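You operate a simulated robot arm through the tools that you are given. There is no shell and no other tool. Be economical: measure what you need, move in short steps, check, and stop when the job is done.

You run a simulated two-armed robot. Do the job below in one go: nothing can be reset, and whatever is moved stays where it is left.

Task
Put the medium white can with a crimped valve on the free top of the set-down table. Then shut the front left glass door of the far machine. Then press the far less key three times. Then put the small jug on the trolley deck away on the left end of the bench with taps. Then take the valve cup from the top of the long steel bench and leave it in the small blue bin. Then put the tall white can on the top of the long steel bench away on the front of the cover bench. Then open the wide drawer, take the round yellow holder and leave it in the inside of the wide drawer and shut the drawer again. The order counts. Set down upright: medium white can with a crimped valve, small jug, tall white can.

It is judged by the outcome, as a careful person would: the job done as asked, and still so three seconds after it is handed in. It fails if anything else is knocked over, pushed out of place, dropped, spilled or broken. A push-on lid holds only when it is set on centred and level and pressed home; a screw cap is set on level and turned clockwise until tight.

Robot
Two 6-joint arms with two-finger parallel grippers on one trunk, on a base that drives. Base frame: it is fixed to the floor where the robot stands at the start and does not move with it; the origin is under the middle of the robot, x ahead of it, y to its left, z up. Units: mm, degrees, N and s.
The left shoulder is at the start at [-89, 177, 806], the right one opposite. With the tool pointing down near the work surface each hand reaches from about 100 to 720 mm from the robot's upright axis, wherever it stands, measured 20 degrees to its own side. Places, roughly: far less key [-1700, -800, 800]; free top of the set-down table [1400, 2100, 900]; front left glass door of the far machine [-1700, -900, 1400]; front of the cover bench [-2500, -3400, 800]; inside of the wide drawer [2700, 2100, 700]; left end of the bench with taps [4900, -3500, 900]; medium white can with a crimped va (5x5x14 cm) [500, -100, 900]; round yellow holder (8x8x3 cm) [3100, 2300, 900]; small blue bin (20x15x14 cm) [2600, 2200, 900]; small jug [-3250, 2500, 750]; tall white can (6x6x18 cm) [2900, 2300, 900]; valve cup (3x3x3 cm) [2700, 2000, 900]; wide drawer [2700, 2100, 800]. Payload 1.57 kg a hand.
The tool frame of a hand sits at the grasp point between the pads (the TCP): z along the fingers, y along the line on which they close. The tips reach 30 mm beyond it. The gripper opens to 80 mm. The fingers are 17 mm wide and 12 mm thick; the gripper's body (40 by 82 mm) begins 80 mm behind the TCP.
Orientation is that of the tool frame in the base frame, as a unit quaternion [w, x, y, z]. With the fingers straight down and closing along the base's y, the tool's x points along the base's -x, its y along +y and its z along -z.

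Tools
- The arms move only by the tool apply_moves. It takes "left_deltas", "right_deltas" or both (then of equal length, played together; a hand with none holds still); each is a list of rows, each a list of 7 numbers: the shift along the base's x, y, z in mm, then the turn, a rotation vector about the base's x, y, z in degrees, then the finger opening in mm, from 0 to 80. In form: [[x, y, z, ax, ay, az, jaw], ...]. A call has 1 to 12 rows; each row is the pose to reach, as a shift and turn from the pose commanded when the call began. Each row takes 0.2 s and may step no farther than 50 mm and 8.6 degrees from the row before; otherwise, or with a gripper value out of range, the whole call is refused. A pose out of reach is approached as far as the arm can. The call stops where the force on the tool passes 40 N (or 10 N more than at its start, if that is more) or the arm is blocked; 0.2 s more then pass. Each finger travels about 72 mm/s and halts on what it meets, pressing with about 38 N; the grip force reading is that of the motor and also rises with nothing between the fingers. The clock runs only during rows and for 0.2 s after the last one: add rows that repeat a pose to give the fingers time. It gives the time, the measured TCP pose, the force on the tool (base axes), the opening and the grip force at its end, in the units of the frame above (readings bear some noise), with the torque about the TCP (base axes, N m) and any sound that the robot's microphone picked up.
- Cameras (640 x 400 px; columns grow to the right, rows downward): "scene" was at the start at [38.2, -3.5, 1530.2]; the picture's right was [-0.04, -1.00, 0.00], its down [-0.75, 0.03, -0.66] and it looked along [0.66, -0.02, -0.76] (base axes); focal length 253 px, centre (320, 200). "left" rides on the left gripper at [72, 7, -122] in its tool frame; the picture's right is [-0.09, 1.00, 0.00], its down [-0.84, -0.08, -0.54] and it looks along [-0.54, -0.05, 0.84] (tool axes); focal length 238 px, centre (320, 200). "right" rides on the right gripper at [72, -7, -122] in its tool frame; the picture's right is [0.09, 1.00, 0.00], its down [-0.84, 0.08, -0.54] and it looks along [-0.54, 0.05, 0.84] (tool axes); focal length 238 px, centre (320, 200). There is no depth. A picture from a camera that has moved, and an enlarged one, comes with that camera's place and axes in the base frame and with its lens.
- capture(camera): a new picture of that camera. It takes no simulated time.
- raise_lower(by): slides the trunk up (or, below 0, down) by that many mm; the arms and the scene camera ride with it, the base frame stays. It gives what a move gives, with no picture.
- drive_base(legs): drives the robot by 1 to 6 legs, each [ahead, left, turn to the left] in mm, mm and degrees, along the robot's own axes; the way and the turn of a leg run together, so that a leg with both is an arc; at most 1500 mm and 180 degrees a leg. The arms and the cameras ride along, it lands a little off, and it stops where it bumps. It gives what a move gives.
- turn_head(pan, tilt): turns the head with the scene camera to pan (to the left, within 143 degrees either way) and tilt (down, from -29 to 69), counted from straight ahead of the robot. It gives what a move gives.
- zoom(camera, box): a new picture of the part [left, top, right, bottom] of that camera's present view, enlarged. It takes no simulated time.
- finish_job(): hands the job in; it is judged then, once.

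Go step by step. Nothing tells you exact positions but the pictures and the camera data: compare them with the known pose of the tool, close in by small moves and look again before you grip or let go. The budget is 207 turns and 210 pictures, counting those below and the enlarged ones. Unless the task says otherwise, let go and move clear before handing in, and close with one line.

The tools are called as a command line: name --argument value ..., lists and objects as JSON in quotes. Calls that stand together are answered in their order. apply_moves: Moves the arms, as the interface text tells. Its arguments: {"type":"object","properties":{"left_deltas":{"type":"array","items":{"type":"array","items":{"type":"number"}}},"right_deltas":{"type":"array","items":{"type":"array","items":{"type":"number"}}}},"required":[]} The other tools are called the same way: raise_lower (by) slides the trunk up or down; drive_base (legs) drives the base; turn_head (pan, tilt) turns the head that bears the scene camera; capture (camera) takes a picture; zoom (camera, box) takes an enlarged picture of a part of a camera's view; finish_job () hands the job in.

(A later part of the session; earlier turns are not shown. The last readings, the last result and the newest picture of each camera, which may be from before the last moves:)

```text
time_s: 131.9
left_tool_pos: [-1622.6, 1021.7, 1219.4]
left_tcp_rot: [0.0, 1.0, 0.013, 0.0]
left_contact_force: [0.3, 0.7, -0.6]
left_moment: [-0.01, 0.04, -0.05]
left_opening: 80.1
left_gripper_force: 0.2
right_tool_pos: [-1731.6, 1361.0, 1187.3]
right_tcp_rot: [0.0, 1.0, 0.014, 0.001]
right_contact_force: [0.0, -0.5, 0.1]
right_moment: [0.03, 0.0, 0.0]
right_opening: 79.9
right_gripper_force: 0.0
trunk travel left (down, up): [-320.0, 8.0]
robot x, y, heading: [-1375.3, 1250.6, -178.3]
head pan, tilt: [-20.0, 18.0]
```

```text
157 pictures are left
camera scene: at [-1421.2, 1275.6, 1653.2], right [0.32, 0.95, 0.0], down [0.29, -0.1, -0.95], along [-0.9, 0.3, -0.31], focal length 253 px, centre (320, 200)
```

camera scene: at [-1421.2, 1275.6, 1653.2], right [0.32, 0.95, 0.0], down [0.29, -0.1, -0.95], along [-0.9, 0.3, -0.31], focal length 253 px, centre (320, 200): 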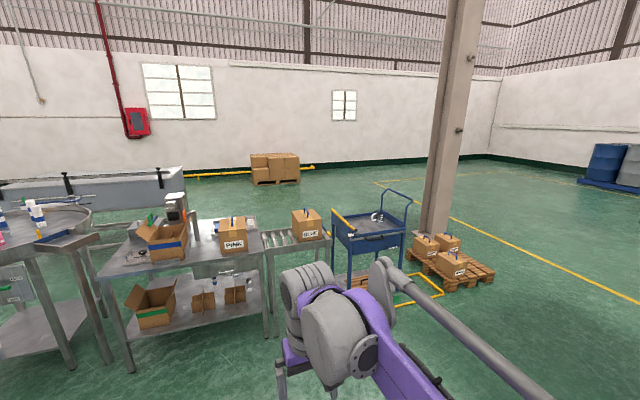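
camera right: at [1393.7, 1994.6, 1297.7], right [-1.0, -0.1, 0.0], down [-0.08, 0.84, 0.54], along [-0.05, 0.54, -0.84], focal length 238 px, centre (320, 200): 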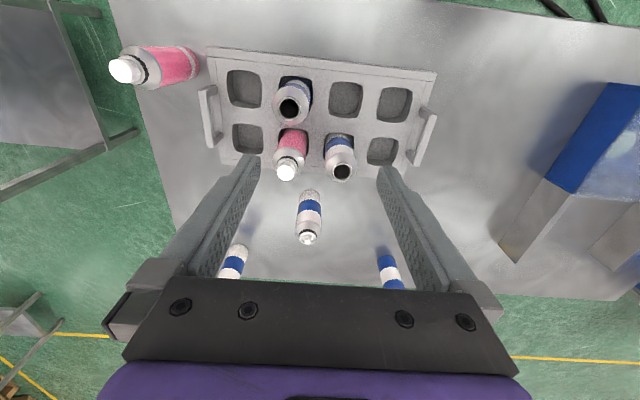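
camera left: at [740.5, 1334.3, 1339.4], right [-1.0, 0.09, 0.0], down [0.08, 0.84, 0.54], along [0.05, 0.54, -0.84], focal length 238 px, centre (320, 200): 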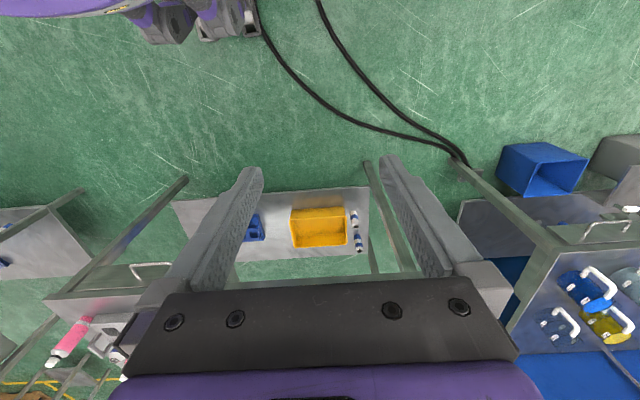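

The packing line blocks the west, so I'll go around machine A at the east end. I'm driving east along the aisle and turning south to look.

drive_base --legs '[[-1500, 0, 0], [-1500, 80, 0], [-700, 0, 0], [0, 0, 88.4]]'

turn_head --pan 0 --tilt 20

capture --camera "scene"

turn_head --pan 45 --tilt 20

capture --camera "scene"

```text
refused: leg 2 is longer than a leg can be; nothing moved
```

```text
time_s: 132.7
left_tool_pos: [-1622.3, 1021.3, 1219.1]
left_tcp_rot: [0.001, 1.0, 0.013, 0.0]
left_contact_force: [-1.1, -0.4, -0.2]
left_moment: [0.01, 0.0, -0.01]
left_opening: 80.0
left_gripper_force: 0.1
right_tool_pos: [-1731.3, 1359.8, 1187.8]
right_tcp_rot: [0.0, 1.0, 0.013, 0.0]
right_contact_force: [-0.2, 0.0, -1.0]
right_moment: [0.04, 0.02, 0.04]
right_opening: 80.2
right_gripper_force: 0.1
trunk travel left (down, up): [-320.0, 8.0]
robot x, y, heading: [-1374.5, 1242.7, -178.6]
head pan, tilt: [0.0, 20.0]
```

```text
156 pictures are left
camera scene: at [-1425.7, 1243.6, 1649.9], right [-0.03, 1.0, 0.0], down [0.34, 0.01, -0.94], along [-0.94, -0.02, -0.34], focal length 253 px, centre (320, 200)
```

scene: 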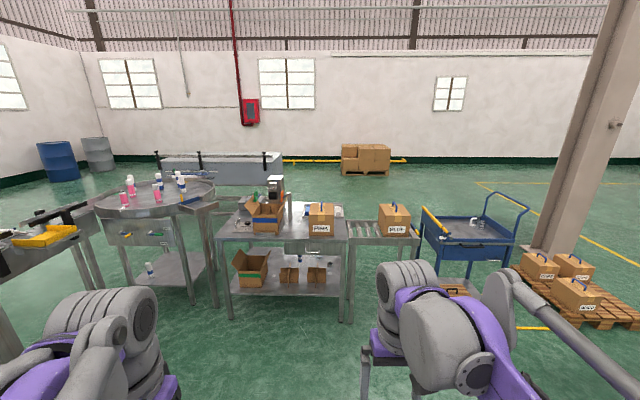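

```text
time_s: 133.9
left_tool_pos: [-1622.1, 1022.3, 1219.3]
left_tcp_rot: [0.0, 1.0, 0.014, 0.001]
left_contact_force: [-0.5, -0.8, -0.1]
left_moment: [-0.01, -0.02, -0.05]
left_opening: 79.8
left_gripper_force: 0.0
right_tool_pos: [-1731.2, 1360.3, 1187.6]
right_tcp_rot: [-0.001, 1.0, 0.013, 0.0]
right_contact_force: [0.9, 1.1, -0.2]
right_moment: [0.01, 0.03, 0.03]
right_opening: 80.0
right_gripper_force: 0.0
trunk travel left (down, up): [-320.0, 8.0]
robot x, y, heading: [-1378.1, 1245.7, -178.3]
head pan, tilt: [45.0, 20.0]
```

```text
155 pictures are left
camera scene: at [-1396.8, 1178.5, 1649.9], right [-0.72, 0.69, 0.0], down [0.24, 0.25, -0.94], along [-0.65, -0.68, -0.34], focal length 253 px, centre (320, 200)
```

scene: 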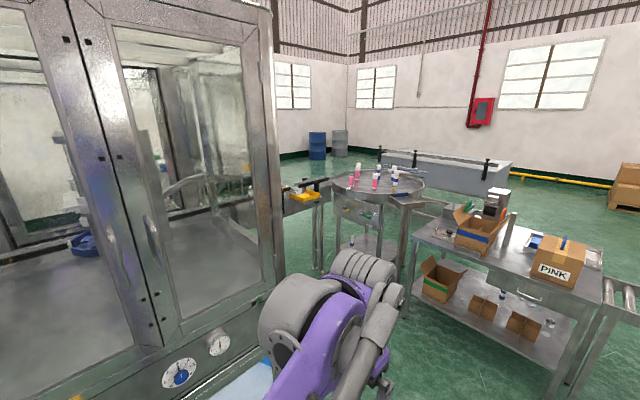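

drive_base --legs '[[-1490, 50, 0], [-1490, 50, 0], [-700, 0, 0], [0, 0, 88.4]]'

turn_head --pan 0 --tilt 20

capture --camera "scene"

turn_head --pan 50 --tilt 20

capture --camera "scene"

```text
time_s: 155.3
left_tool_pos: [2502.7, 968.1, 1219.6]
left_tcp_rot: [0.001, 0.711, 0.704, 0.0]
left_contact_force: [0.6, -0.6, -0.7]
left_moment: [0.03, -0.01, -0.02]
left_opening: 79.9
left_gripper_force: 0.0
right_tool_pos: [2160.1, 870.0, 1188.6]
right_tcp_rot: [0.0, 0.711, 0.703, 0.001]
right_contact_force: [0.0, 0.2, 0.3]
right_moment: [-0.03, 0.02, -0.02]
right_opening: 79.9
right_gripper_force: 0.0
trunk travel left (down, up): [-320.0, 8.0]
robot x, y, heading: [2286.9, 1221.0, -90.8]
head pan, tilt: [45.0, 20.0]
```

```text
time_s: 156.5
left_tool_pos: [2502.8, 968.2, 1220.4]
left_tcp_rot: [0.0, 0.71, 0.704, 0.0]
left_contact_force: [-0.3, 0.0, -0.1]
left_moment: [0.0, -0.01, 0.01]
left_opening: 80.3
left_gripper_force: 0.1
right_tool_pos: [2160.5, 870.8, 1186.8]
right_tcp_rot: [0.0, 0.71, 0.704, -0.001]
right_contact_force: [0.6, 0.4, -0.8]
right_moment: [-0.01, 0.02, 0.0]
right_opening: 80.0
right_gripper_force: 0.1
trunk travel left (down, up): [-320.0, 8.0]
robot x, y, heading: [2286.4, 1219.1, -90.5]
head pan, tilt: [0.0, 20.0]
```

```text
154 pictures are left
camera scene: at [2288.5, 1170.1, 1649.9], right [-1.0, 0.01, 0.0], down [0.0, 0.34, -0.94], along [-0.01, -0.94, -0.34], focal length 253 px, centre (320, 200)
```

scene: 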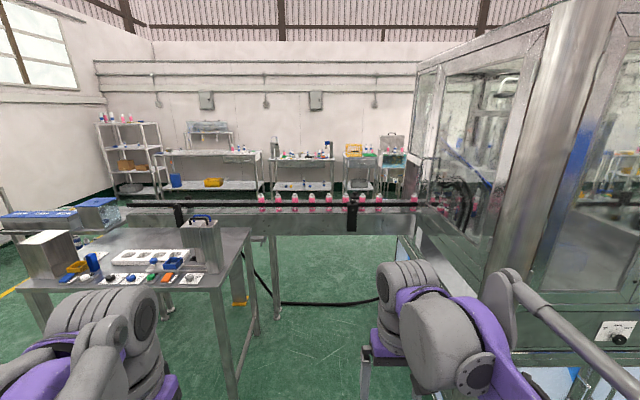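

```text
time_s: 157.7
left_tool_pos: [2502.7, 967.2, 1219.9]
left_tcp_rot: [0.0, 0.711, 0.703, 0.0]
left_contact_force: [-0.6, -0.4, -0.2]
left_moment: [0.03, -0.04, 0.0]
left_opening: 79.8
left_gripper_force: 0.1
right_tool_pos: [2160.9, 871.6, 1187.0]
right_tcp_rot: [0.0, 0.711, 0.703, 0.001]
right_contact_force: [-0.5, 0.0, -0.2]
right_moment: [0.0, 0.01, 0.0]
right_opening: 79.9
right_gripper_force: 0.1
trunk travel left (down, up): [-320.0, 8.0]
robot x, y, heading: [2287.6, 1221.7, -90.8]
head pan, tilt: [50.0, 20.0]
```

```text
153 pictures are left
camera scene: at [2360.1, 1202.6, 1649.9], right [-0.65, -0.76, 0.0], down [-0.26, 0.22, -0.94], along [0.71, -0.61, -0.34], focal length 253 px, centre (320, 200)
```

scene: 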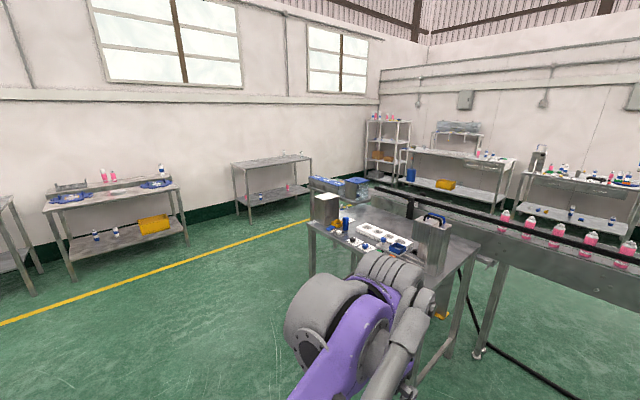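

The conveyor runs east from machine A and ends at a blue feed unit near x≈4500, with an aisle beyond it. I'll turn east, drive there and look south.

drive_base --legs '[[0, 0, 90.8], [1490, 0, 0], [1250, 0, 0]]'

turn_head --pan -85 --tilt 25

capture --camera "scene"

turn_head --pan -30 --tilt 25

capture --camera "scene"

```text
time_s: 174.9
left_tool_pos: [5309.5, 1384.9, 1220.1]
left_tcp_rot: [0.0, 0.01, 1.0, 0.0]
left_contact_force: [0.1, -0.1, -0.4]
left_moment: [0.0, 0.0, 0.01]
left_opening: 80.0
left_gripper_force: 0.0
right_tool_pos: [5401.8, 1041.8, 1188.8]
right_tcp_rot: [0.0, 0.011, 1.0, 0.001]
right_contact_force: [1.4, 0.1, 0.6]
right_moment: [0.02, 0.01, 0.03]
right_opening: 79.9
right_gripper_force: 0.0
trunk travel left (down, up): [-320.0, 8.0]
robot x, y, heading: [5055.3, 1173.3, -1.3]
head pan, tilt: [50.0, 20.0]
```

```text
time_s: 177.1
left_tool_pos: [5309.2, 1385.1, 1218.8]
left_tcp_rot: [0.0, 0.011, 1.0, 0.0]
left_contact_force: [0.9, -0.5, 0.4]
left_moment: [-0.03, -0.02, 0.04]
left_opening: 80.0
left_gripper_force: 0.1
right_tool_pos: [5402.0, 1042.3, 1186.5]
right_tcp_rot: [0.0, 0.01, 1.0, 0.0]
right_contact_force: [-0.2, 0.0, 0.2]
right_moment: [0.0, 0.01, -0.01]
right_opening: 80.0
right_gripper_force: 0.0
trunk travel left (down, up): [-320.0, 8.0]
robot x, y, heading: [5045.1, 1174.5, -1.0]
head pan, tilt: [-85.0, 25.0]
```

```text
152 pictures are left
camera scene: at [5017.2, 1081.4, 1641.8], right [-1.0, -0.07, 0.0], down [-0.03, 0.42, -0.91], along [0.06, -0.9, -0.42], focal length 253 px, centre (320, 200)
```

scene: 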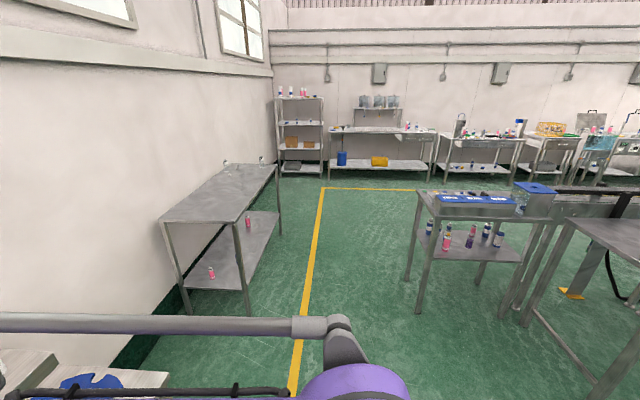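

```text
time_s: 178.3
left_tool_pos: [5309.1, 1384.8, 1219.6]
left_tcp_rot: [0.0, 0.01, 1.0, 0.0]
left_contact_force: [-1.0, 0.5, 0.2]
left_moment: [0.0, 0.0, -0.01]
left_opening: 80.2
left_gripper_force: 0.1
right_tool_pos: [5402.1, 1041.3, 1186.5]
right_tcp_rot: [0.0, 0.01, 1.0, 0.0]
right_contact_force: [0.3, 0.5, -0.8]
right_moment: [-0.02, -0.01, 0.0]
right_opening: 79.9
right_gripper_force: 0.1
trunk travel left (down, up): [-320.0, 8.0]
robot x, y, heading: [5054.2, 1173.9, -1.1]
head pan, tilt: [-30.0, 25.0]
```

```text
151 pictures are left
camera scene: at [5089.8, 1125.5, 1641.8], right [-0.52, -0.85, 0.0], down [-0.36, 0.22, -0.91], along [0.77, -0.47, -0.42], focal length 253 px, centre (320, 200)
```

scene: 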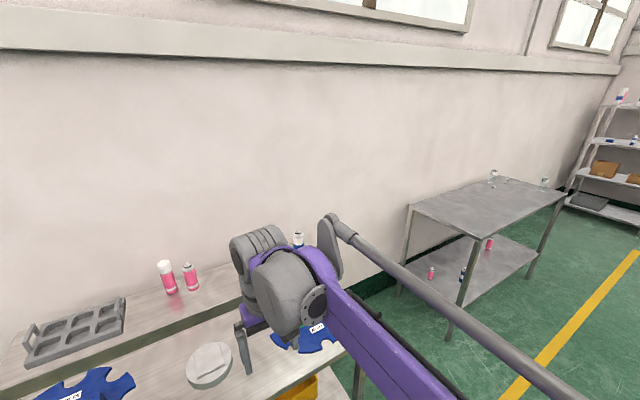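

The gap at x≈5000 is wide enough. I'll turn south, pass the feed table, go to y≈-2050, and turn west.

drive_base --legs '[[-70, 0, 0], [0, 0, -89], [1490, 0, 0], [1490, 0, 0], [250, 0, 0], [0, 0, -90]]'

turn_head --pan 0 --tilt 15

capture --camera "scene"

turn_head --pan 85 --tilt 30

capture --camera "scene"

```text
time_s: 202.3
left_tool_pos: [4875.7, -2270.7, 1219.2]
left_tcp_rot: [0.0, 1.0, 0.021, 0.0]
left_contact_force: [-0.3, 0.4, 0.6]
left_moment: [-0.02, 0.0, 0.01]
left_opening: 80.0
left_gripper_force: 0.1
right_tool_pos: [4761.5, -1935.4, 1187.4]
right_tcp_rot: [0.0, 1.0, 0.019, -0.001]
right_contact_force: [-0.3, 0.5, -0.1]
right_moment: [0.0, 0.01, 0.03]
right_opening: 80.0
right_gripper_force: 0.0
trunk travel left (down, up): [-320.0, 8.0]
robot x, y, heading: [5123.3, -2042.7, -177.5]
head pan, tilt: [-30.0, 25.0]
```

```text
time_s: 203.3
left_tool_pos: [4876.6, -2270.7, 1219.6]
left_tcp_rot: [0.0, 1.0, 0.021, 0.0]
left_contact_force: [1.1, 0.2, 0.0]
left_moment: [0.01, 0.0, -0.02]
left_opening: 80.1
left_gripper_force: 0.0
right_tool_pos: [4763.0, -1932.7, 1186.9]
right_tcp_rot: [0.0, 1.0, 0.02, 0.0]
right_contact_force: [-0.3, 0.1, -1.1]
right_moment: [0.0, 0.02, -0.03]
right_opening: 80.1
right_gripper_force: 0.1
trunk travel left (down, up): [-320.0, 8.0]
robot x, y, heading: [5118.6, -2043.1, -177.8]
head pan, tilt: [0.0, 15.0]
```

```text
150 pictures are left
camera scene: at [5069.1, -2046.3, 1658.0], right [-0.04, 1.0, 0.0], down [0.26, 0.01, -0.97], along [-0.97, -0.04, -0.26], focal length 253 px, centre (320, 200)
```

scene: 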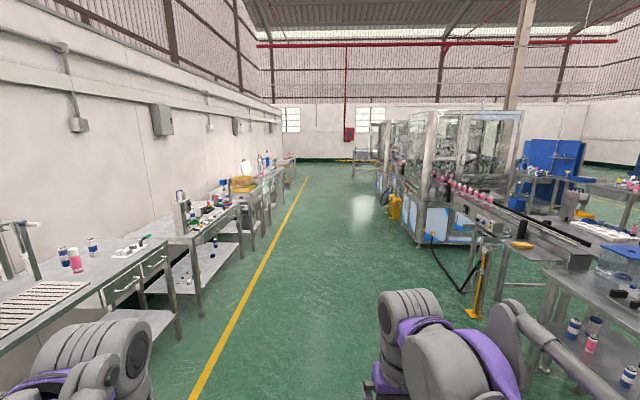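

```text
time_s: 204.8
left_tool_pos: [4876.9, -2270.3, 1218.5]
left_tcp_rot: [0.0, 1.0, 0.02, 0.0]
left_contact_force: [-0.1, 0.2, -0.3]
left_moment: [0.02, -0.02, 0.0]
left_opening: 80.0
left_gripper_force: 0.1
right_tool_pos: [4762.2, -1934.9, 1188.0]
right_tcp_rot: [-0.001, 1.0, 0.02, 0.0]
right_contact_force: [-0.1, 0.7, -0.1]
right_moment: [-0.01, -0.02, 0.0]
right_opening: 79.9
right_gripper_force: 0.1
trunk travel left (down, up): [-320.0, 8.0]
robot x, y, heading: [5119.4, -2040.7, -177.8]
head pan, tilt: [85.0, 30.0]
```

```text
149 pictures are left
camera scene: at [5158.2, -2132.9, 1633.9], right [-1.0, 0.05, 0.0], down [0.02, 0.5, -0.87], along [-0.04, -0.87, -0.5], focal length 253 px, centre (320, 200)
```

scene: 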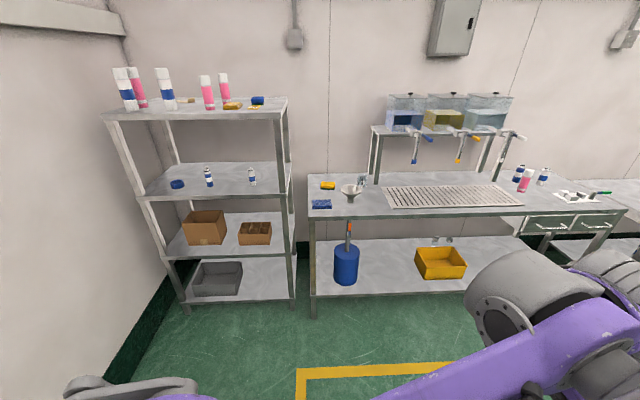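

The aisle is clear to the west, and the tap bench is on my left for later. I'm driving toward the far machine.

drive_base --legs '[[1490, -55, 0], [1490, -55, 0], [1490, -55, 0], [1100, -40, 0]]'

turn_head --pan -40 --tilt 20

capture --camera "scene"

```text
time_s: 231.6
left_tool_pos: [-718.9, -2381.8, 1220.3]
left_tcp_rot: [0.0, 1.0, 0.025, -0.001]
left_contact_force: [0.8, 0.2, 0.3]
left_moment: [-0.03, 0.01, 0.02]
left_opening: 79.8
left_gripper_force: 0.1
right_tool_pos: [-835.3, -2046.1, 1186.9]
right_tcp_rot: [0.001, 1.0, 0.024, 0.0]
right_contact_force: [-0.5, -0.9, 0.3]
right_moment: [-0.01, -0.02, 0.0]
right_opening: 79.8
right_gripper_force: 0.2
trunk travel left (down, up): [-320.0, 8.0]
robot x, y, heading: [-480.1, -2152.1, -177.1]
head pan, tilt: [85.0, 30.0]
```

```text
time_s: 233.6
left_tool_pos: [-718.0, -2382.0, 1218.0]
left_tcp_rot: [0.0, 1.0, 0.025, 0.001]
left_contact_force: [0.3, -0.1, -0.6]
left_moment: [-0.01, 0.02, 0.03]
left_opening: 79.9
left_gripper_force: 0.0
right_tool_pos: [-835.0, -2045.4, 1187.0]
right_tcp_rot: [0.0, 1.0, 0.024, 0.0]
right_contact_force: [0.3, 0.7, -0.4]
right_moment: [0.0, 0.0, -0.03]
right_opening: 80.0
right_gripper_force: 0.0
trunk travel left (down, up): [-320.0, 8.0]
robot x, y, heading: [-477.9, -2154.4, -177.2]
head pan, tilt: [-40.0, 20.0]
```

```text
148 pictures are left
camera scene: at [-508.5, -2094.0, 1649.9], right [0.6, 0.8, 0.0], down [0.27, -0.21, -0.94], along [-0.75, 0.57, -0.34], focal length 253 px, centre (320, 200)
```

scene: 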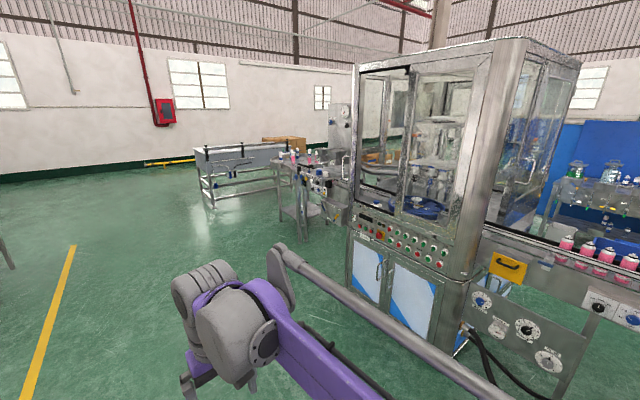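

I see the front control panel with keys below the glass doors. I'll turn to face it and look closer.

drive_base --legs '[[0, 0, -92.8], [0, 1050, 0], [400, 0, 0]]'

turn_head --pan 5 --tilt 20

capture --camera "scene"

```text
time_s: 249.2
left_tool_pos: [-1769.6, -1528.3, 1220.8]
left_tcp_rot: [0.0, 0.715, -0.699, 0.0]
left_contact_force: [-0.5, 0.5, 1.0]
left_moment: [0.01, -0.02, -0.02]
left_opening: 80.3
left_gripper_force: 0.1
right_tool_pos: [-1431.9, -1420.0, 1187.2]
right_tcp_rot: [0.0, 0.716, -0.698, -0.001]
right_contact_force: [-0.4, 0.7, 0.1]
right_moment: [0.01, -0.02, -0.04]
right_opening: 80.3
right_gripper_force: 0.1
trunk travel left (down, up): [-320.0, 8.0]
robot x, y, heading: [-1548.6, -1773.7, 91.5]
head pan, tilt: [-40.0, 20.0]
```

```text
time_s: 250.3
left_tool_pos: [-1769.5, -1528.6, 1219.8]
left_tcp_rot: [0.0, 0.716, -0.698, 0.0]
left_contact_force: [0.3, 0.4, -0.4]
left_moment: [0.0, -0.04, -0.02]
left_opening: 79.9
left_gripper_force: 0.0
right_tool_pos: [-1433.6, -1418.4, 1188.4]
right_tcp_rot: [0.0, 0.716, -0.698, 0.001]
right_contact_force: [0.0, 0.7, 0.4]
right_moment: [-0.04, 0.02, 0.01]
right_opening: 80.1
right_gripper_force: 0.0
trunk travel left (down, up): [-320.0, 8.0]
robot x, y, heading: [-1546.6, -1775.1, 91.7]
head pan, tilt: [5.0, 20.0]
```

```text
147 pictures are left
camera scene: at [-1555.2, -1724.1, 1649.9], right [0.99, 0.11, 0.0], down [0.04, -0.34, -0.94], along [-0.11, 0.93, -0.34], focal length 253 px, centre (320, 200)
```

scene: 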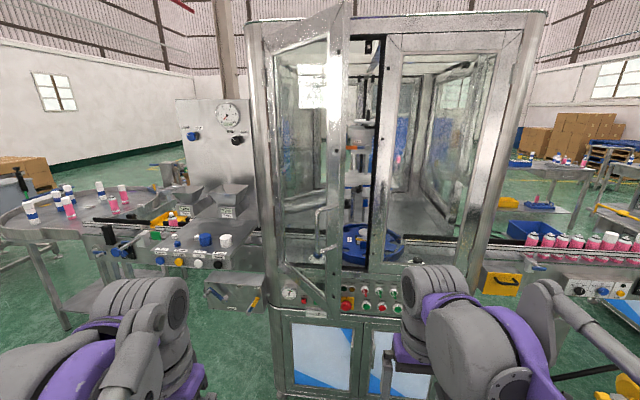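

The left glass door is hinged at its left and stands open toward me. I'll zoom on the key panel and the door.

zoom --camera "scene" --box '[260, 240, 450, 360]'

zoom --camera "scene" --box '[240, 0, 440, 320]'

```text
3.33 times, centred on (355, 300) of scene
camera zoom: at [-1555.2, -1724.1, 1649.9], right [0.99, 0.11, 0.0], down [0.04, -0.34, -0.94], along [-0.11, 0.93, -0.34], focal length 844 px, centre (203, -133)
```

zoom: 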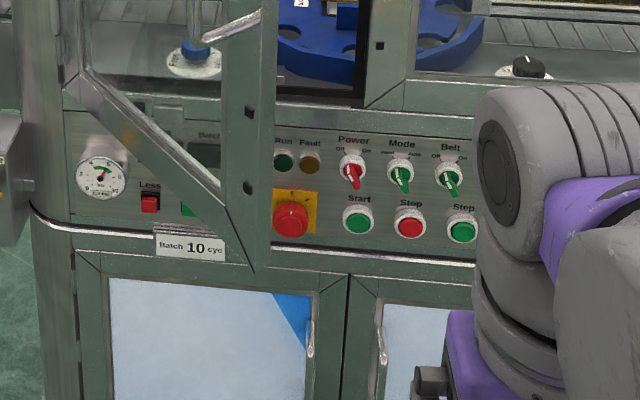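

```text
1.25 times, centred on (340, 160) of scene
camera zoom: at [-1555.2, -1724.1, 1649.9], right [0.99, 0.11, 0.0], down [0.04, -0.34, -0.94], along [-0.11, 0.93, -0.34], focal length 317 px, centre (295, 250)
```

zoom: 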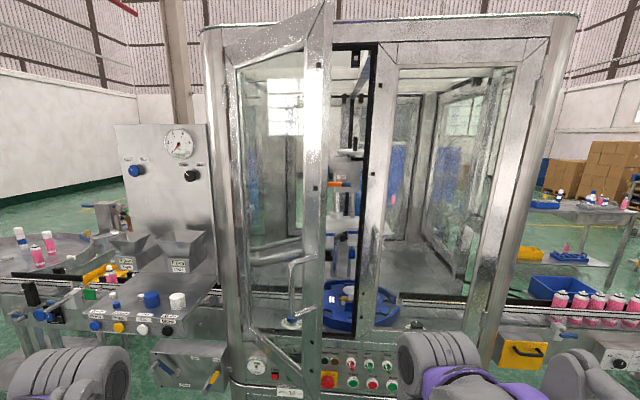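

The Less key is the red one on the panel, near (-1741, -786, 800). To shut the door I'll point the left tool forward at z≈1540, above the handle, and push; first I'm re-orienting the tool here in open space.

apply_moves --left_deltas '[[10, 23, 28, 8.2, 0, 0, 40], [20, 46, 56, 16.4, 0, 0, 10], [30, 69, 84, 24.6, 0, 0, 0], [40, 92, 112, 32.8, 0, 0, 0], [50, 115, 140, 41, 0, 0, 0], [60, 138, 168, 49.2, 0, 0, 0], [70, 161, 196, 57.4, 0, 0, 0], [80, 184, 224, 65.6, 0, 0, 0], [90, 207, 252, 73.8, 0, 0, 0], [100, 230, 280, 82, 0, 0, 0], [110, 253, 308, 90, 0, 0, 0], [110, 253, 308, 90, 0, 0, 0]]' --right_deltas '[[10, -10, 0, 0, 0, 0, 80], [20, -20, 0, 0, 0, 0, 80], [30, -30, 0, 0, 0, 0, 80], [40, -40, 0, 0, 0, 0, 80], [50, -50, 0, 0, 0, 0, 80], [60, -60, 0, 0, 0, 0, 80], [70, -70, 0, 0, 0, 0, 80], [80, -80, 0, 0, 0, 0, 80], [80, -90, 0, 0, 0, 0, 80], [80, -100, 0, 0, 0, 0, 80], [80, -100, 0, 0, 0, 0, 80], [80, -100, 0, 0, 0, 0, 80]]'

capture --camera "scene"

```text
time_s: 252.9
left_tool_pos: [-1658.6, -1274.7, 1526.6]
left_tcp_rot: [0.507, -0.506, 0.494, 0.493]
left_contact_force: [-0.2, 0.1, -0.6]
left_moment: [-0.01, 0.0, 0.03]
left_opening: 0.1
left_gripper_force: 21.4
right_tool_pos: [-1352.8, -1519.8, 1187.9]
right_tcp_rot: [-0.001, 0.716, -0.698, 0.001]
right_contact_force: [-1.1, 0.9, 0.2]
right_moment: [-0.01, 0.0, 0.02]
right_opening: 80.0
right_gripper_force: 0.0
trunk travel left (down, up): [-320.0, 8.0]
robot x, y, heading: [-1548.0, -1771.7, 91.5]
head pan, tilt: [5.0, 20.0]
```

```text
144 pictures are left
camera scene: at [-1555.5, -1724.8, 1649.9], right [0.99, 0.11, 0.0], down [0.04, -0.34, -0.94], along [-0.11, 0.93, -0.34], focal length 253 px, centre (320, 200)
```

scene: 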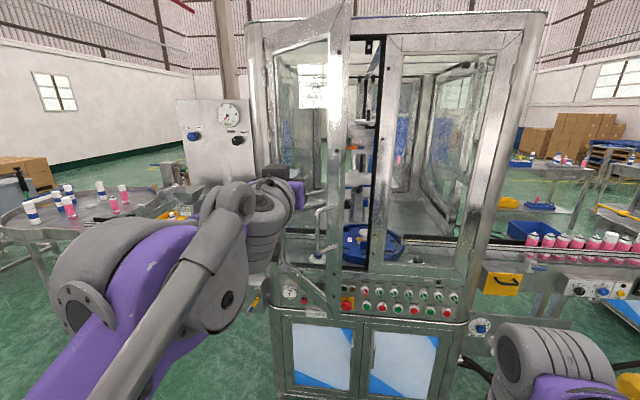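

The tool now points at the door. I'll pull the hand back a bit, drive nearer, then push with the arm.

apply_moves --left_deltas '[[0, -40, 0, 0, 0, 0, 0], [0, -80, 0, 0, 0, 0, 0], [0, -120, 0, 0, 0, 0, 0], [0, -130, 0, 0, 0, 0, 0]]'

drive_base --legs '[[310, 0, -1.5]]'

capture --camera "scene"

capture --camera "left"

```text
time_s: 253.9
left_tool_pos: [-1659.8, -1406.3, 1527.3]
left_tcp_rot: [-0.505, 0.507, -0.493, -0.494]
left_contact_force: [-0.8, -1.0, -0.8]
left_moment: [0.0, 0.04, 0.0]
left_opening: 0.0
left_gripper_force: 21.5
right_tool_pos: [-1352.8, -1517.1, 1186.8]
right_tcp_rot: [-0.001, 0.716, -0.698, 0.0]
right_contact_force: [0.4, -0.2, -0.1]
right_moment: [0.01, 0.0, 0.0]
right_opening: 80.0
right_gripper_force: 0.1
trunk travel left (down, up): [-320.0, 8.0]
robot x, y, heading: [-1546.7, -1773.2, 91.3]
head pan, tilt: [5.0, 20.0]
```

```text
time_s: 256.0
left_tool_pos: [-1655.7, -1092.6, 1525.9]
left_tcp_rot: [0.513, -0.5, 0.5, 0.487]
left_contact_force: [-0.2, 0.1, -0.7]
left_moment: [0.0, 0.02, -0.04]
left_opening: 0.0
left_gripper_force: 21.2
right_tool_pos: [-1350.1, -1213.9, 1187.3]
right_tcp_rot: [-0.001, 0.708, -0.707, 0.001]
right_contact_force: [0.5, 0.1, 0.2]
right_moment: [0.02, 0.0, 0.02]
right_opening: 80.1
right_gripper_force: 0.0
trunk travel left (down, up): [-320.0, 8.0]
robot x, y, heading: [-1550.4, -1461.2, 90.2]
head pan, tilt: [5.0, 20.0]
```

```text
143 pictures are left
camera scene: at [-1558.4, -1414.0, 1649.8], right [1.0, 0.09, 0.0], down [0.03, -0.34, -0.94], along [-0.08, 0.94, -0.34], focal length 253 px, centre (320, 200)
```

scene: 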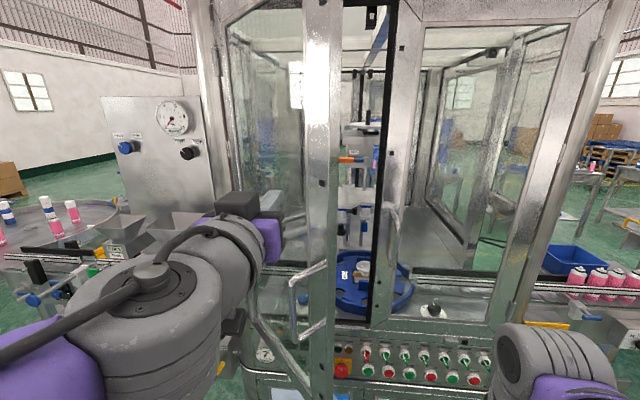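

```text
142 pictures are left
camera left: at [-1664.1, -1215.6, 1453.7], right [-1.0, 0.02, 0.07], down [0.04, -0.54, 0.84], along [0.06, 0.84, 0.54], focal length 238 px, centre (320, 200)
```

left: 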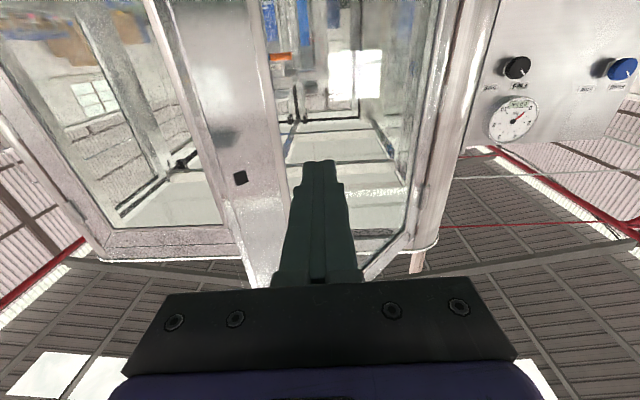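

The fingertips face the door glass just inside its free stile, below-left of the frame. I'm pushing straight ahead.

apply_moves --left_deltas '[[0, 30, 0, 0, 0, 0, 0], [0, 60, 0, 0, 0, 0, 0], [0, 85, 0, 0, 0, 0, 0], [0, 110, 0, 0, 0, 0, 0], [0, 135, 0, 0, 0, 0, 0], [0, 160, 0, 0, 0, 0, 0], [0, 180, 0, 0, 0, 0, 0], [0, 200, 0, 0, 0, 0, 0]]'

capture --camera "scene"

capture --camera "left"

```text
time_s: 257.8
left_tool_pos: [-1657.5, -891.9, 1525.2]
left_tcp_rot: [0.513, -0.5, 0.5, 0.486]
left_contact_force: [0.5, -0.6, 0.6]
left_moment: [0.02, 0.01, 0.02]
left_opening: 0.0
left_gripper_force: 21.0
right_tool_pos: [-1349.8, -1213.0, 1188.0]
right_tcp_rot: [0.001, 0.708, -0.706, 0.001]
right_contact_force: [-0.6, -0.5, -0.2]
right_moment: [-0.01, -0.02, 0.0]
right_opening: 79.9
right_gripper_force: 0.1
trunk travel left (down, up): [-320.0, 8.0]
robot x, y, heading: [-1549.3, -1464.7, 90.3]
head pan, tilt: [5.0, 20.0]
```

```text
141 pictures are left
camera scene: at [-1558.2, -1412.5, 1649.9], right [1.0, 0.09, 0.0], down [0.03, -0.34, -0.94], along [-0.08, 0.94, -0.34], focal length 253 px, centre (320, 200)
```

scene: 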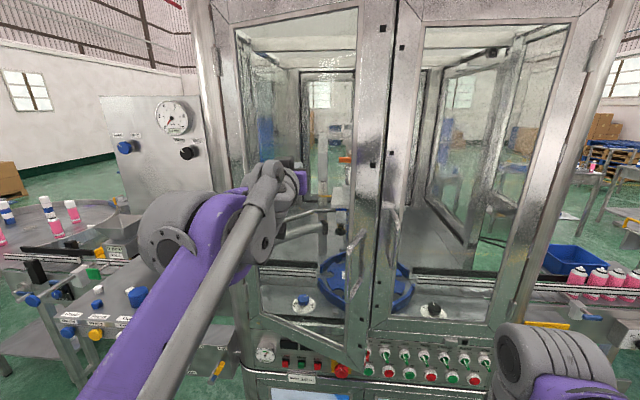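

```text
140 pictures are left
camera left: at [-1665.6, -1014.0, 1453.1], right [-1.0, 0.03, 0.07], down [0.04, -0.54, 0.84], along [0.06, 0.84, 0.54], focal length 238 px, centre (320, 200)
```

left: 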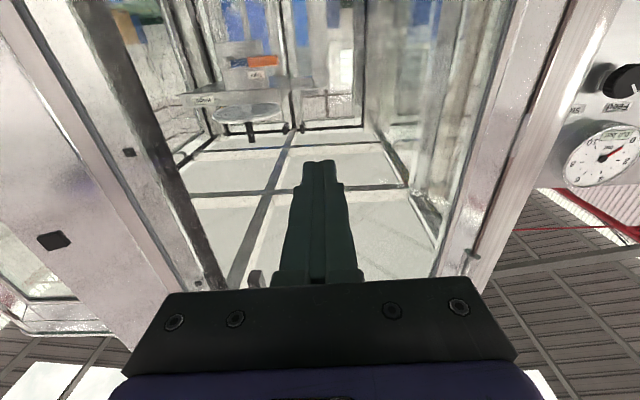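

The door is nearly closed. I'll push on gently until it latches.

apply_moves --left_deltas '[[0, 20, 0, 0, 0, 0, 0], [0, 40, 0, 0, 0, 0, 0], [0, 50, 0, 0, 0, 0, 0], [0, 60, 0, 0, 0, 0, 0], [0, 70, 0, 0, 0, 0, 0], [0, 78, 0, 0, 0, 0, 0], [0, 86, 0, 0, 0, 0, 0]]'

capture --camera "scene"

```text
time_s: 259.4
left_tool_pos: [-1657.1, -806.5, 1526.4]
left_tcp_rot: [0.512, -0.501, 0.5, 0.487]
left_contact_force: [0.6, 0.4, -0.2]
left_moment: [-0.01, 0.0, 0.01]
left_opening: 0.0
left_gripper_force: 21.5
right_tool_pos: [-1350.7, -1212.5, 1187.6]
right_tcp_rot: [0.001, 0.708, -0.707, 0.0]
right_contact_force: [-0.8, 0.9, -0.4]
right_moment: [-0.03, -0.02, 0.03]
right_opening: 80.1
right_gripper_force: 0.2
trunk travel left (down, up): [-320.0, 8.0]
robot x, y, heading: [-1549.9, -1461.1, 90.1]
head pan, tilt: [5.0, 20.0]
```

```text
139 pictures are left
camera scene: at [-1558.3, -1412.6, 1649.9], right [1.0, 0.09, 0.0], down [0.03, -0.34, -0.94], along [-0.08, 0.94, -0.34], focal length 253 px, centre (320, 200)
```

scene: 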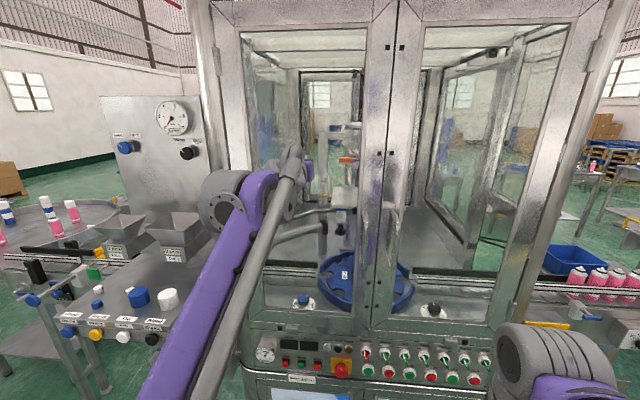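

It looks almost flush. I'll push in smaller steps until I feel it stop.

apply_moves --left_deltas '[[0, 6, 0, 0, 0, 0, 0], [0, 12, 0, 0, 0, 0, 0], [0, 18, 0, 0, 0, 0, 0], [0, 24, 0, 0, 0, 0, 0], [0, 30, 0, 0, 0, 0, 0], [0, 36, 0, 0, 0, 0, 0], [0, 42, 0, 0, 0, 0, 0]]'

zoom --camera "scene" --box '[200, 240, 520, 400]'

zoom --camera "scene" --box '[200, 0, 520, 200]'

```text
time_s: 260.4
left_tool_pos: [-1655.9, -792.6, 1527.1]
left_tcp_rot: [0.514, -0.501, 0.501, 0.484]
left_contact_force: [-0.3, -30.0, -24.0]
left_moment: [-0.65, -0.21, 0.26]
left_opening: 0.1
left_gripper_force: 20.8
right_tool_pos: [-1352.3, -1216.9, 1187.9]
right_tcp_rot: [-0.001, 0.708, -0.707, -0.001]
right_contact_force: [0.0, 0.5, 0.2]
right_moment: [0.0, 0.0, -0.01]
right_opening: 80.0
right_gripper_force: 0.0
trunk travel left (down, up): [-320.0, 8.0]
robot x, y, heading: [-1554.1, -1465.5, 90.0]
head pan, tilt: [5.0, 20.0]
stopped in row 4 (left hand): the force on the tool passed its limit at 53 N (the readings are from after the stop); the commanded pose is now the measured one
```

```text
2.00 times, centred on (360, 320) of scene
camera zoom: at [-1559.5, -1419.3, 1649.9], right [1.0, 0.09, 0.0], down [0.03, -0.34, -0.94], along [-0.08, 0.94, -0.34], focal length 507 px, centre (240, -40)
```

zoom: 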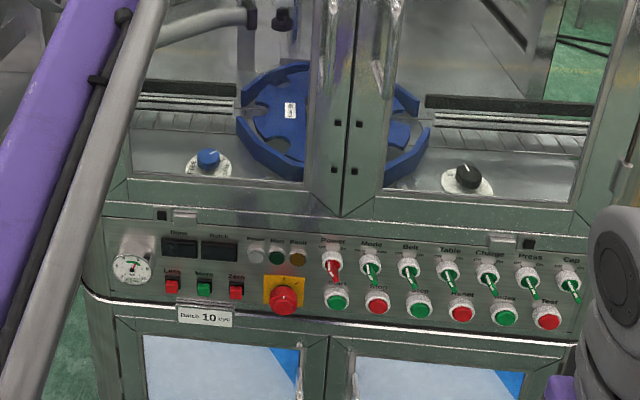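

```text
2.00 times, centred on (360, 100) of scene
camera zoom: at [-1559.5, -1419.3, 1649.9], right [1.0, 0.09, 0.0], down [0.03, -0.34, -0.94], along [-0.08, 0.94, -0.34], focal length 507 px, centre (240, 400)
```

zoom: 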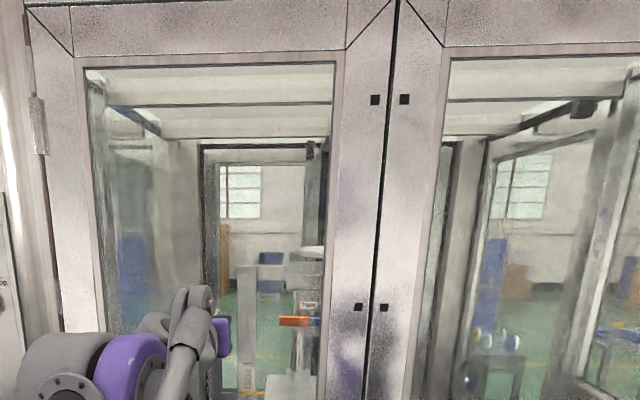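

The door shut with a firm stop and is flush with its neighbour. Next I'll pull the hand back and bring it down toward the red Less key, near (-1740, -775, 788).

apply_moves --left_deltas '[[0, -45, 0, 0, 0, 0, 0], [0, -90, 0, 0, 0, 0, 0], [0, -135, 0, 0, 0, 0, 0], [0, -180, 0, 0, 0, 0, 0], [0, -215, 0, 0, 0, 0, 0], [-12, -215, -45, 0, 0, 0, 0], [-24, -215, -90, 0, 0, 0, 0], [-36, -215, -135, 0, 0, 0, 0], [-48, -215, -180, 0, 0, 0, 0], [-60, -215, -225, 0, 0, 0, 0], [-72, -215, -270, 0, 0, 0, 0], [-84, -215, -315, 0, 0, 0, 0]]'

apply_moves --left_deltas '[[0, 0, -48, 0, 0, 0, 0], [0, 0, -96, 0, 0, 0, 0], [0, 0, -144, 0, 0, 0, 0], [0, 0, -192, 0, 0, 0, 0], [0, 0, -240, 0, 0, 0, 0], [0, 0, -288, 0, 0, 0, 0], [0, 0, -336, 0, 0, 0, 0], [0, 0, -384, 0, 0, 0, 0], [0, 0, -424, 0, 0, 0, 0], [0, 0, -424, 0, 0, 0, 0]]'

turn_head --pan 15 --tilt 45

capture --camera "scene"

capture --camera "left"

```text
time_s: 263.0
left_tool_pos: [-1717.7, -1001.2, 1208.9]
left_tcp_rot: [0.537, -0.536, 0.464, 0.456]
left_contact_force: [0.4, -0.1, 0.5]
left_moment: [0.0, -0.03, 0.0]
left_opening: 0.0
left_gripper_force: 21.1
left hand out of reach, approached as far as the arm can: row 10, 11, 12
right_tool_pos: [-1350.3, -1212.9, 1187.4]
right_tcp_rot: [0.0, 0.708, -0.706, 0.0]
right_contact_force: [-0.6, 0.7, -0.6]
right_moment: [-0.02, 0.01, 0.02]
right_opening: 80.0
right_gripper_force: 0.1
trunk travel left (down, up): [-320.0, 8.0]
robot x, y, heading: [-1553.9, -1461.4, 90.1]
head pan, tilt: [5.0, 20.0]
```

```text
time_s: 265.2
left_tool_pos: [-1723.1, -846.7, 924.5]
left_tcp_rot: [-0.531, 0.541, -0.46, -0.462]
left_contact_force: [1.4, 0.6, 0.8]
left_moment: [0.04, -0.01, -0.03]
left_opening: 0.0
left_gripper_force: 21.3
left hand out of reach, approached as far as the arm can: row 1, 2, 3, 4, 5, 6, 7, 8, 9, 10
right_tool_pos: [-1350.6, -1214.4, 1188.1]
right_tcp_rot: [0.0, 0.708, -0.707, 0.0]
right_contact_force: [0.4, -1.0, -0.7]
right_moment: [0.0, 0.03, -0.03]
right_opening: 80.0
right_gripper_force: 0.0
trunk travel left (down, up): [-320.0, 8.0]
robot x, y, heading: [-1547.8, -1463.0, 90.1]
head pan, tilt: [5.0, 20.0]
```

```text
time_s: 266.1
left_tool_pos: [-1723.8, -847.4, 922.8]
left_tcp_rot: [-0.532, 0.54, -0.461, -0.461]
left_contact_force: [0.2, 0.5, 0.3]
left_moment: [0.01, -0.01, -0.04]
left_opening: 0.0
left_gripper_force: 21.9
right_tool_pos: [-1351.3, -1214.0, 1186.7]
right_tcp_rot: [0.0, 0.708, -0.706, 0.0]
right_contact_force: [0.1, -0.9, 0.2]
right_moment: [0.02, 0.03, 0.01]
right_opening: 80.0
right_gripper_force: 0.0
trunk travel left (down, up): [-320.0, 8.0]
robot x, y, heading: [-1549.4, -1463.1, 90.2]
head pan, tilt: [15.0, 45.0]
```

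```text
136 pictures are left
camera scene: at [-1571.3, -1428.1, 1611.3], right [0.97, 0.26, 0.0], down [0.18, -0.68, -0.71], along [-0.18, 0.68, -0.71], focal length 253 px, centre (320, 200)
```

scene: 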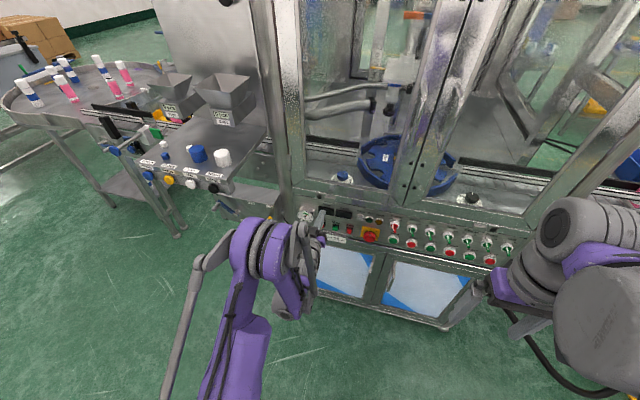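

```text
135 pictures are left
camera left: at [-1719.7, -970.4, 852.1], right [-1.0, -0.01, -0.06], down [-0.04, -0.53, 0.84], along [-0.04, 0.84, 0.53], focal length 238 px, centre (320, 200)
```

left: 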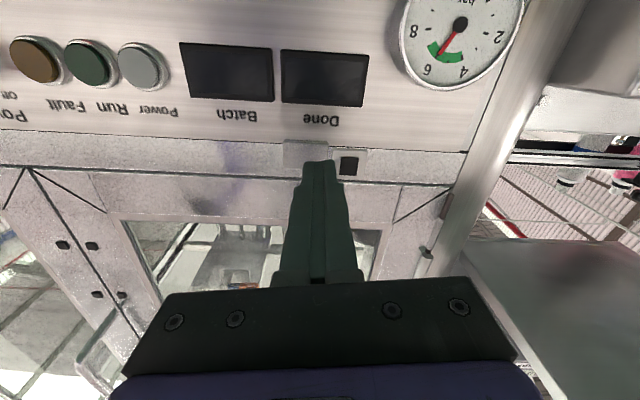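

The hand stopped above the panel at its posture limit, but untouched. Rather than bend the arm more, I'll back off 60 mm and lower the trunk 130 mm, which carries the hand to key height.

drive_base --legs '[[-60, 0, 0]]'

raise_lower --by -133

capture --camera "left"

zoom --camera "scene" --box '[220, 130, 420, 290]'

```text
time_s: 267.1
left_tool_pos: [-1723.9, -905.8, 923.7]
left_tcp_rot: [-0.532, 0.54, -0.461, -0.461]
left_contact_force: [-0.1, 0.1, -0.3]
left_moment: [-0.02, 0.0, 0.0]
left_opening: 0.3
left_gripper_force: 21.0
right_tool_pos: [-1350.8, -1271.8, 1187.1]
right_tcp_rot: [0.0, 0.708, -0.707, 0.0]
right_contact_force: [-0.3, -0.2, 0.6]
right_moment: [0.01, -0.01, 0.03]
right_opening: 79.9
right_gripper_force: 0.0
trunk travel left (down, up): [-320.0, 8.0]
robot x, y, heading: [-1548.8, -1522.2, 89.8]
head pan, tilt: [15.0, 45.0]
```

```text
time_s: 268.7
left_tool_pos: [-1722.0, -931.5, 761.8]
left_tcp_rot: [-0.516, 0.555, -0.468, -0.454]
left_contact_force: [0.2, 0.5, 0.3]
left_moment: [0.02, -0.03, 0.01]
left_opening: 0.0
left_gripper_force: 21.7
right_tool_pos: [-1351.1, -1272.1, 1054.6]
right_tcp_rot: [0.0, 0.708, -0.706, 0.0]
right_contact_force: [0.2, 0.8, -0.3]
right_moment: [-0.01, 0.03, -0.01]
right_opening: 80.2
right_gripper_force: 0.0
trunk travel left (down, up): [-187.0, 141.0]
robot x, y, heading: [-1551.9, -1520.7, 90.1]
head pan, tilt: [15.0, 45.0]
```

```text
134 pictures are left
camera left: at [-1717.0, -1057.5, 695.8], right [-1.0, -0.02, -0.06], down [-0.04, -0.5, 0.87], along [-0.05, 0.87, 0.49], focal length 238 px, centre (320, 200)
```

left: 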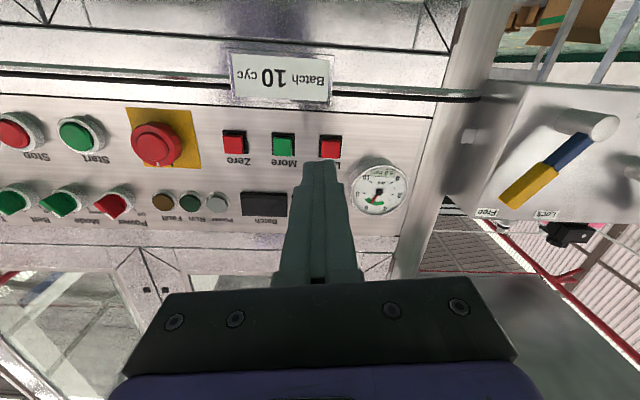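

```text
2.50 times, centred on (320, 210) of scene
camera zoom: at [-1571.2, -1482.2, 1473.9], right [0.97, 0.26, 0.0], down [0.18, -0.68, -0.71], along [-0.18, 0.68, -0.71], focal length 633 px, centre (320, 175)
```

zoom: 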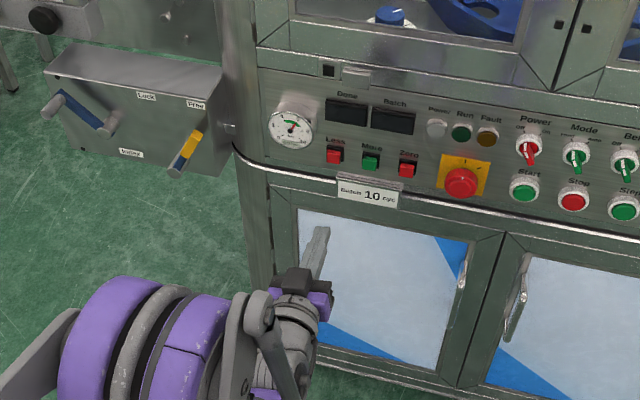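

The Less key sits at about (-1739, -773, 781), with the fingertip now at (-1723, -902, 760). I'll line up and approach to just short of the key.

apply_moves --left_deltas '[[-8, 20, 10, 0, 0, 0, 0], [-16, 40, 21, 0, 0, 0, 0], [-16, 65, 21, 0, 0, 0, 0], [-16, 90, 21, 0, 0, 0, 0], [-16, 90, 21, 0, 0, 0, 0]]'

capture --camera "left"

zoom --camera "scene" --box '[220, 130, 420, 290]'

```text
time_s: 269.9
left_tool_pos: [-1736.2, -842.5, 776.0]
left_tcp_rot: [-0.498, 0.571, -0.469, -0.454]
left_contact_force: [0.6, 0.0, 0.8]
left_moment: [0.03, -0.02, 0.04]
left_opening: 0.0
left_gripper_force: 21.1
left hand out of reach, approached as far as the arm can: row 2, 3, 4, 5
right_tool_pos: [-1350.2, -1273.1, 1054.3]
right_tcp_rot: [0.0, 0.708, -0.706, 0.0]
right_contact_force: [1.5, -0.2, 0.4]
right_moment: [-0.02, -0.03, 0.01]
right_opening: 80.0
right_gripper_force: 0.1
trunk travel left (down, up): [-187.0, 141.0]
robot x, y, heading: [-1551.2, -1525.5, 89.9]
head pan, tilt: [15.0, 45.0]
```

```text
132 pictures are left
camera left: at [-1726.5, -970.2, 714.6], right [-1.0, -0.06, -0.05], down [-0.02, -0.47, 0.88], along [-0.07, 0.88, 0.46], focal length 238 px, centre (320, 200)
```

left: 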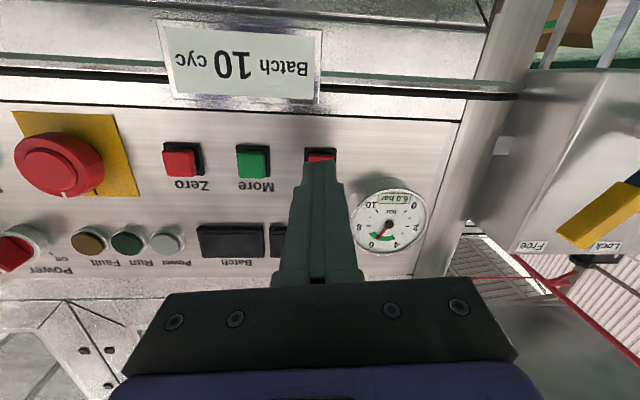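

```text
2.50 times, centred on (320, 210) of scene
camera zoom: at [-1571.3, -1482.6, 1473.9], right [0.97, 0.26, 0.0], down [0.18, -0.68, -0.71], along [-0.18, 0.68, -0.71], focal length 633 px, centre (320, 175)
```

zoom: 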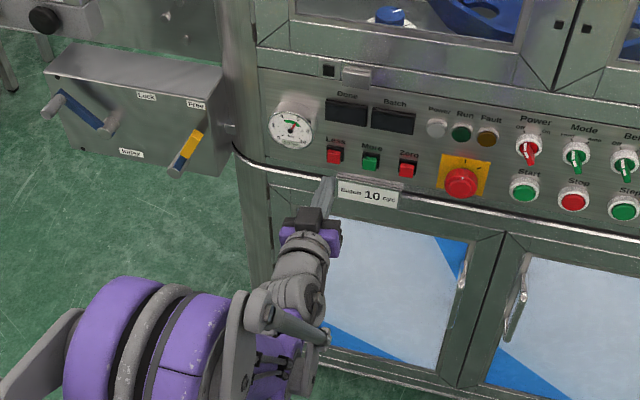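

The fingertip is about 40 mm short of the Less key and lined up with it. I'll press forward in small steps and listen.

apply_moves --left_deltas '[[-1, 10, 3, 0, 0, 0, 0], [-1, 18, 4, 0, 0, 0, 0], [-1, 24, 4, 0, 0, 0, 0], [-1, 28, 4, 0, 0, 0, 0], [-1, 32, 4, 0, 0, 0, 0]]'

capture --camera "left"

zoom --camera "scene" --box '[250, 150, 370, 240]'

```text
time_s: 271.1
left_tool_pos: [-1730.7, -808.3, 786.0]
left_tcp_rot: [-0.512, 0.558, -0.466, -0.457]
left_contact_force: [1.1, -0.9, -0.1]
left_moment: [-0.01, 0.02, 0.0]
left_opening: 0.0
left_gripper_force: 21.3
left hand out of reach, approached as far as the arm can: row 1, 2, 3, 4, 5
right_tool_pos: [-1352.2, -1271.7, 1054.3]
right_tcp_rot: [0.0, 0.708, -0.706, 0.0]
right_contact_force: [0.5, 0.1, 0.0]
right_moment: [0.02, 0.01, 0.0]
right_opening: 79.9
right_gripper_force: 0.1
trunk travel left (down, up): [-187.0, 141.0]
robot x, y, heading: [-1552.8, -1521.4, 90.0]
head pan, tilt: [15.0, 45.0]
```

```text
130 pictures are left
camera left: at [-1723.6, -935.3, 720.9], right [-1.0, -0.03, -0.05], down [-0.03, -0.49, 0.87], along [-0.06, 0.87, 0.49], focal length 238 px, centre (320, 200)
```

left: 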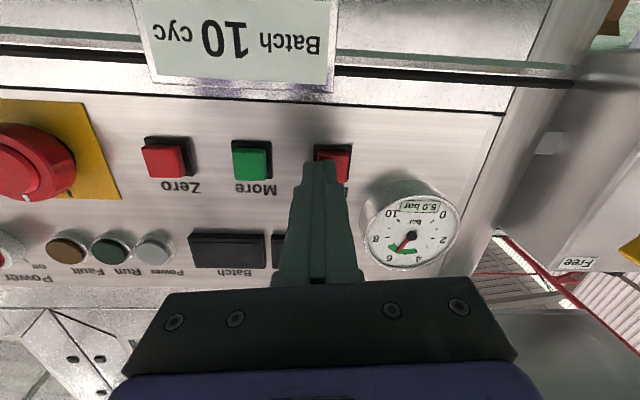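

```text
4.44 times, centred on (310, 195) of scene
camera zoom: at [-1571.2, -1482.4, 1473.9], right [0.97, 0.26, 0.0], down [0.18, -0.68, -0.71], along [-0.18, 0.68, -0.71], focal length 1126 px, centre (364, 222)
```

zoom: 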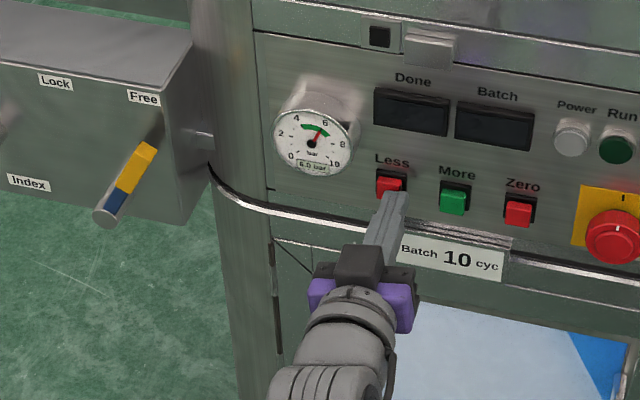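

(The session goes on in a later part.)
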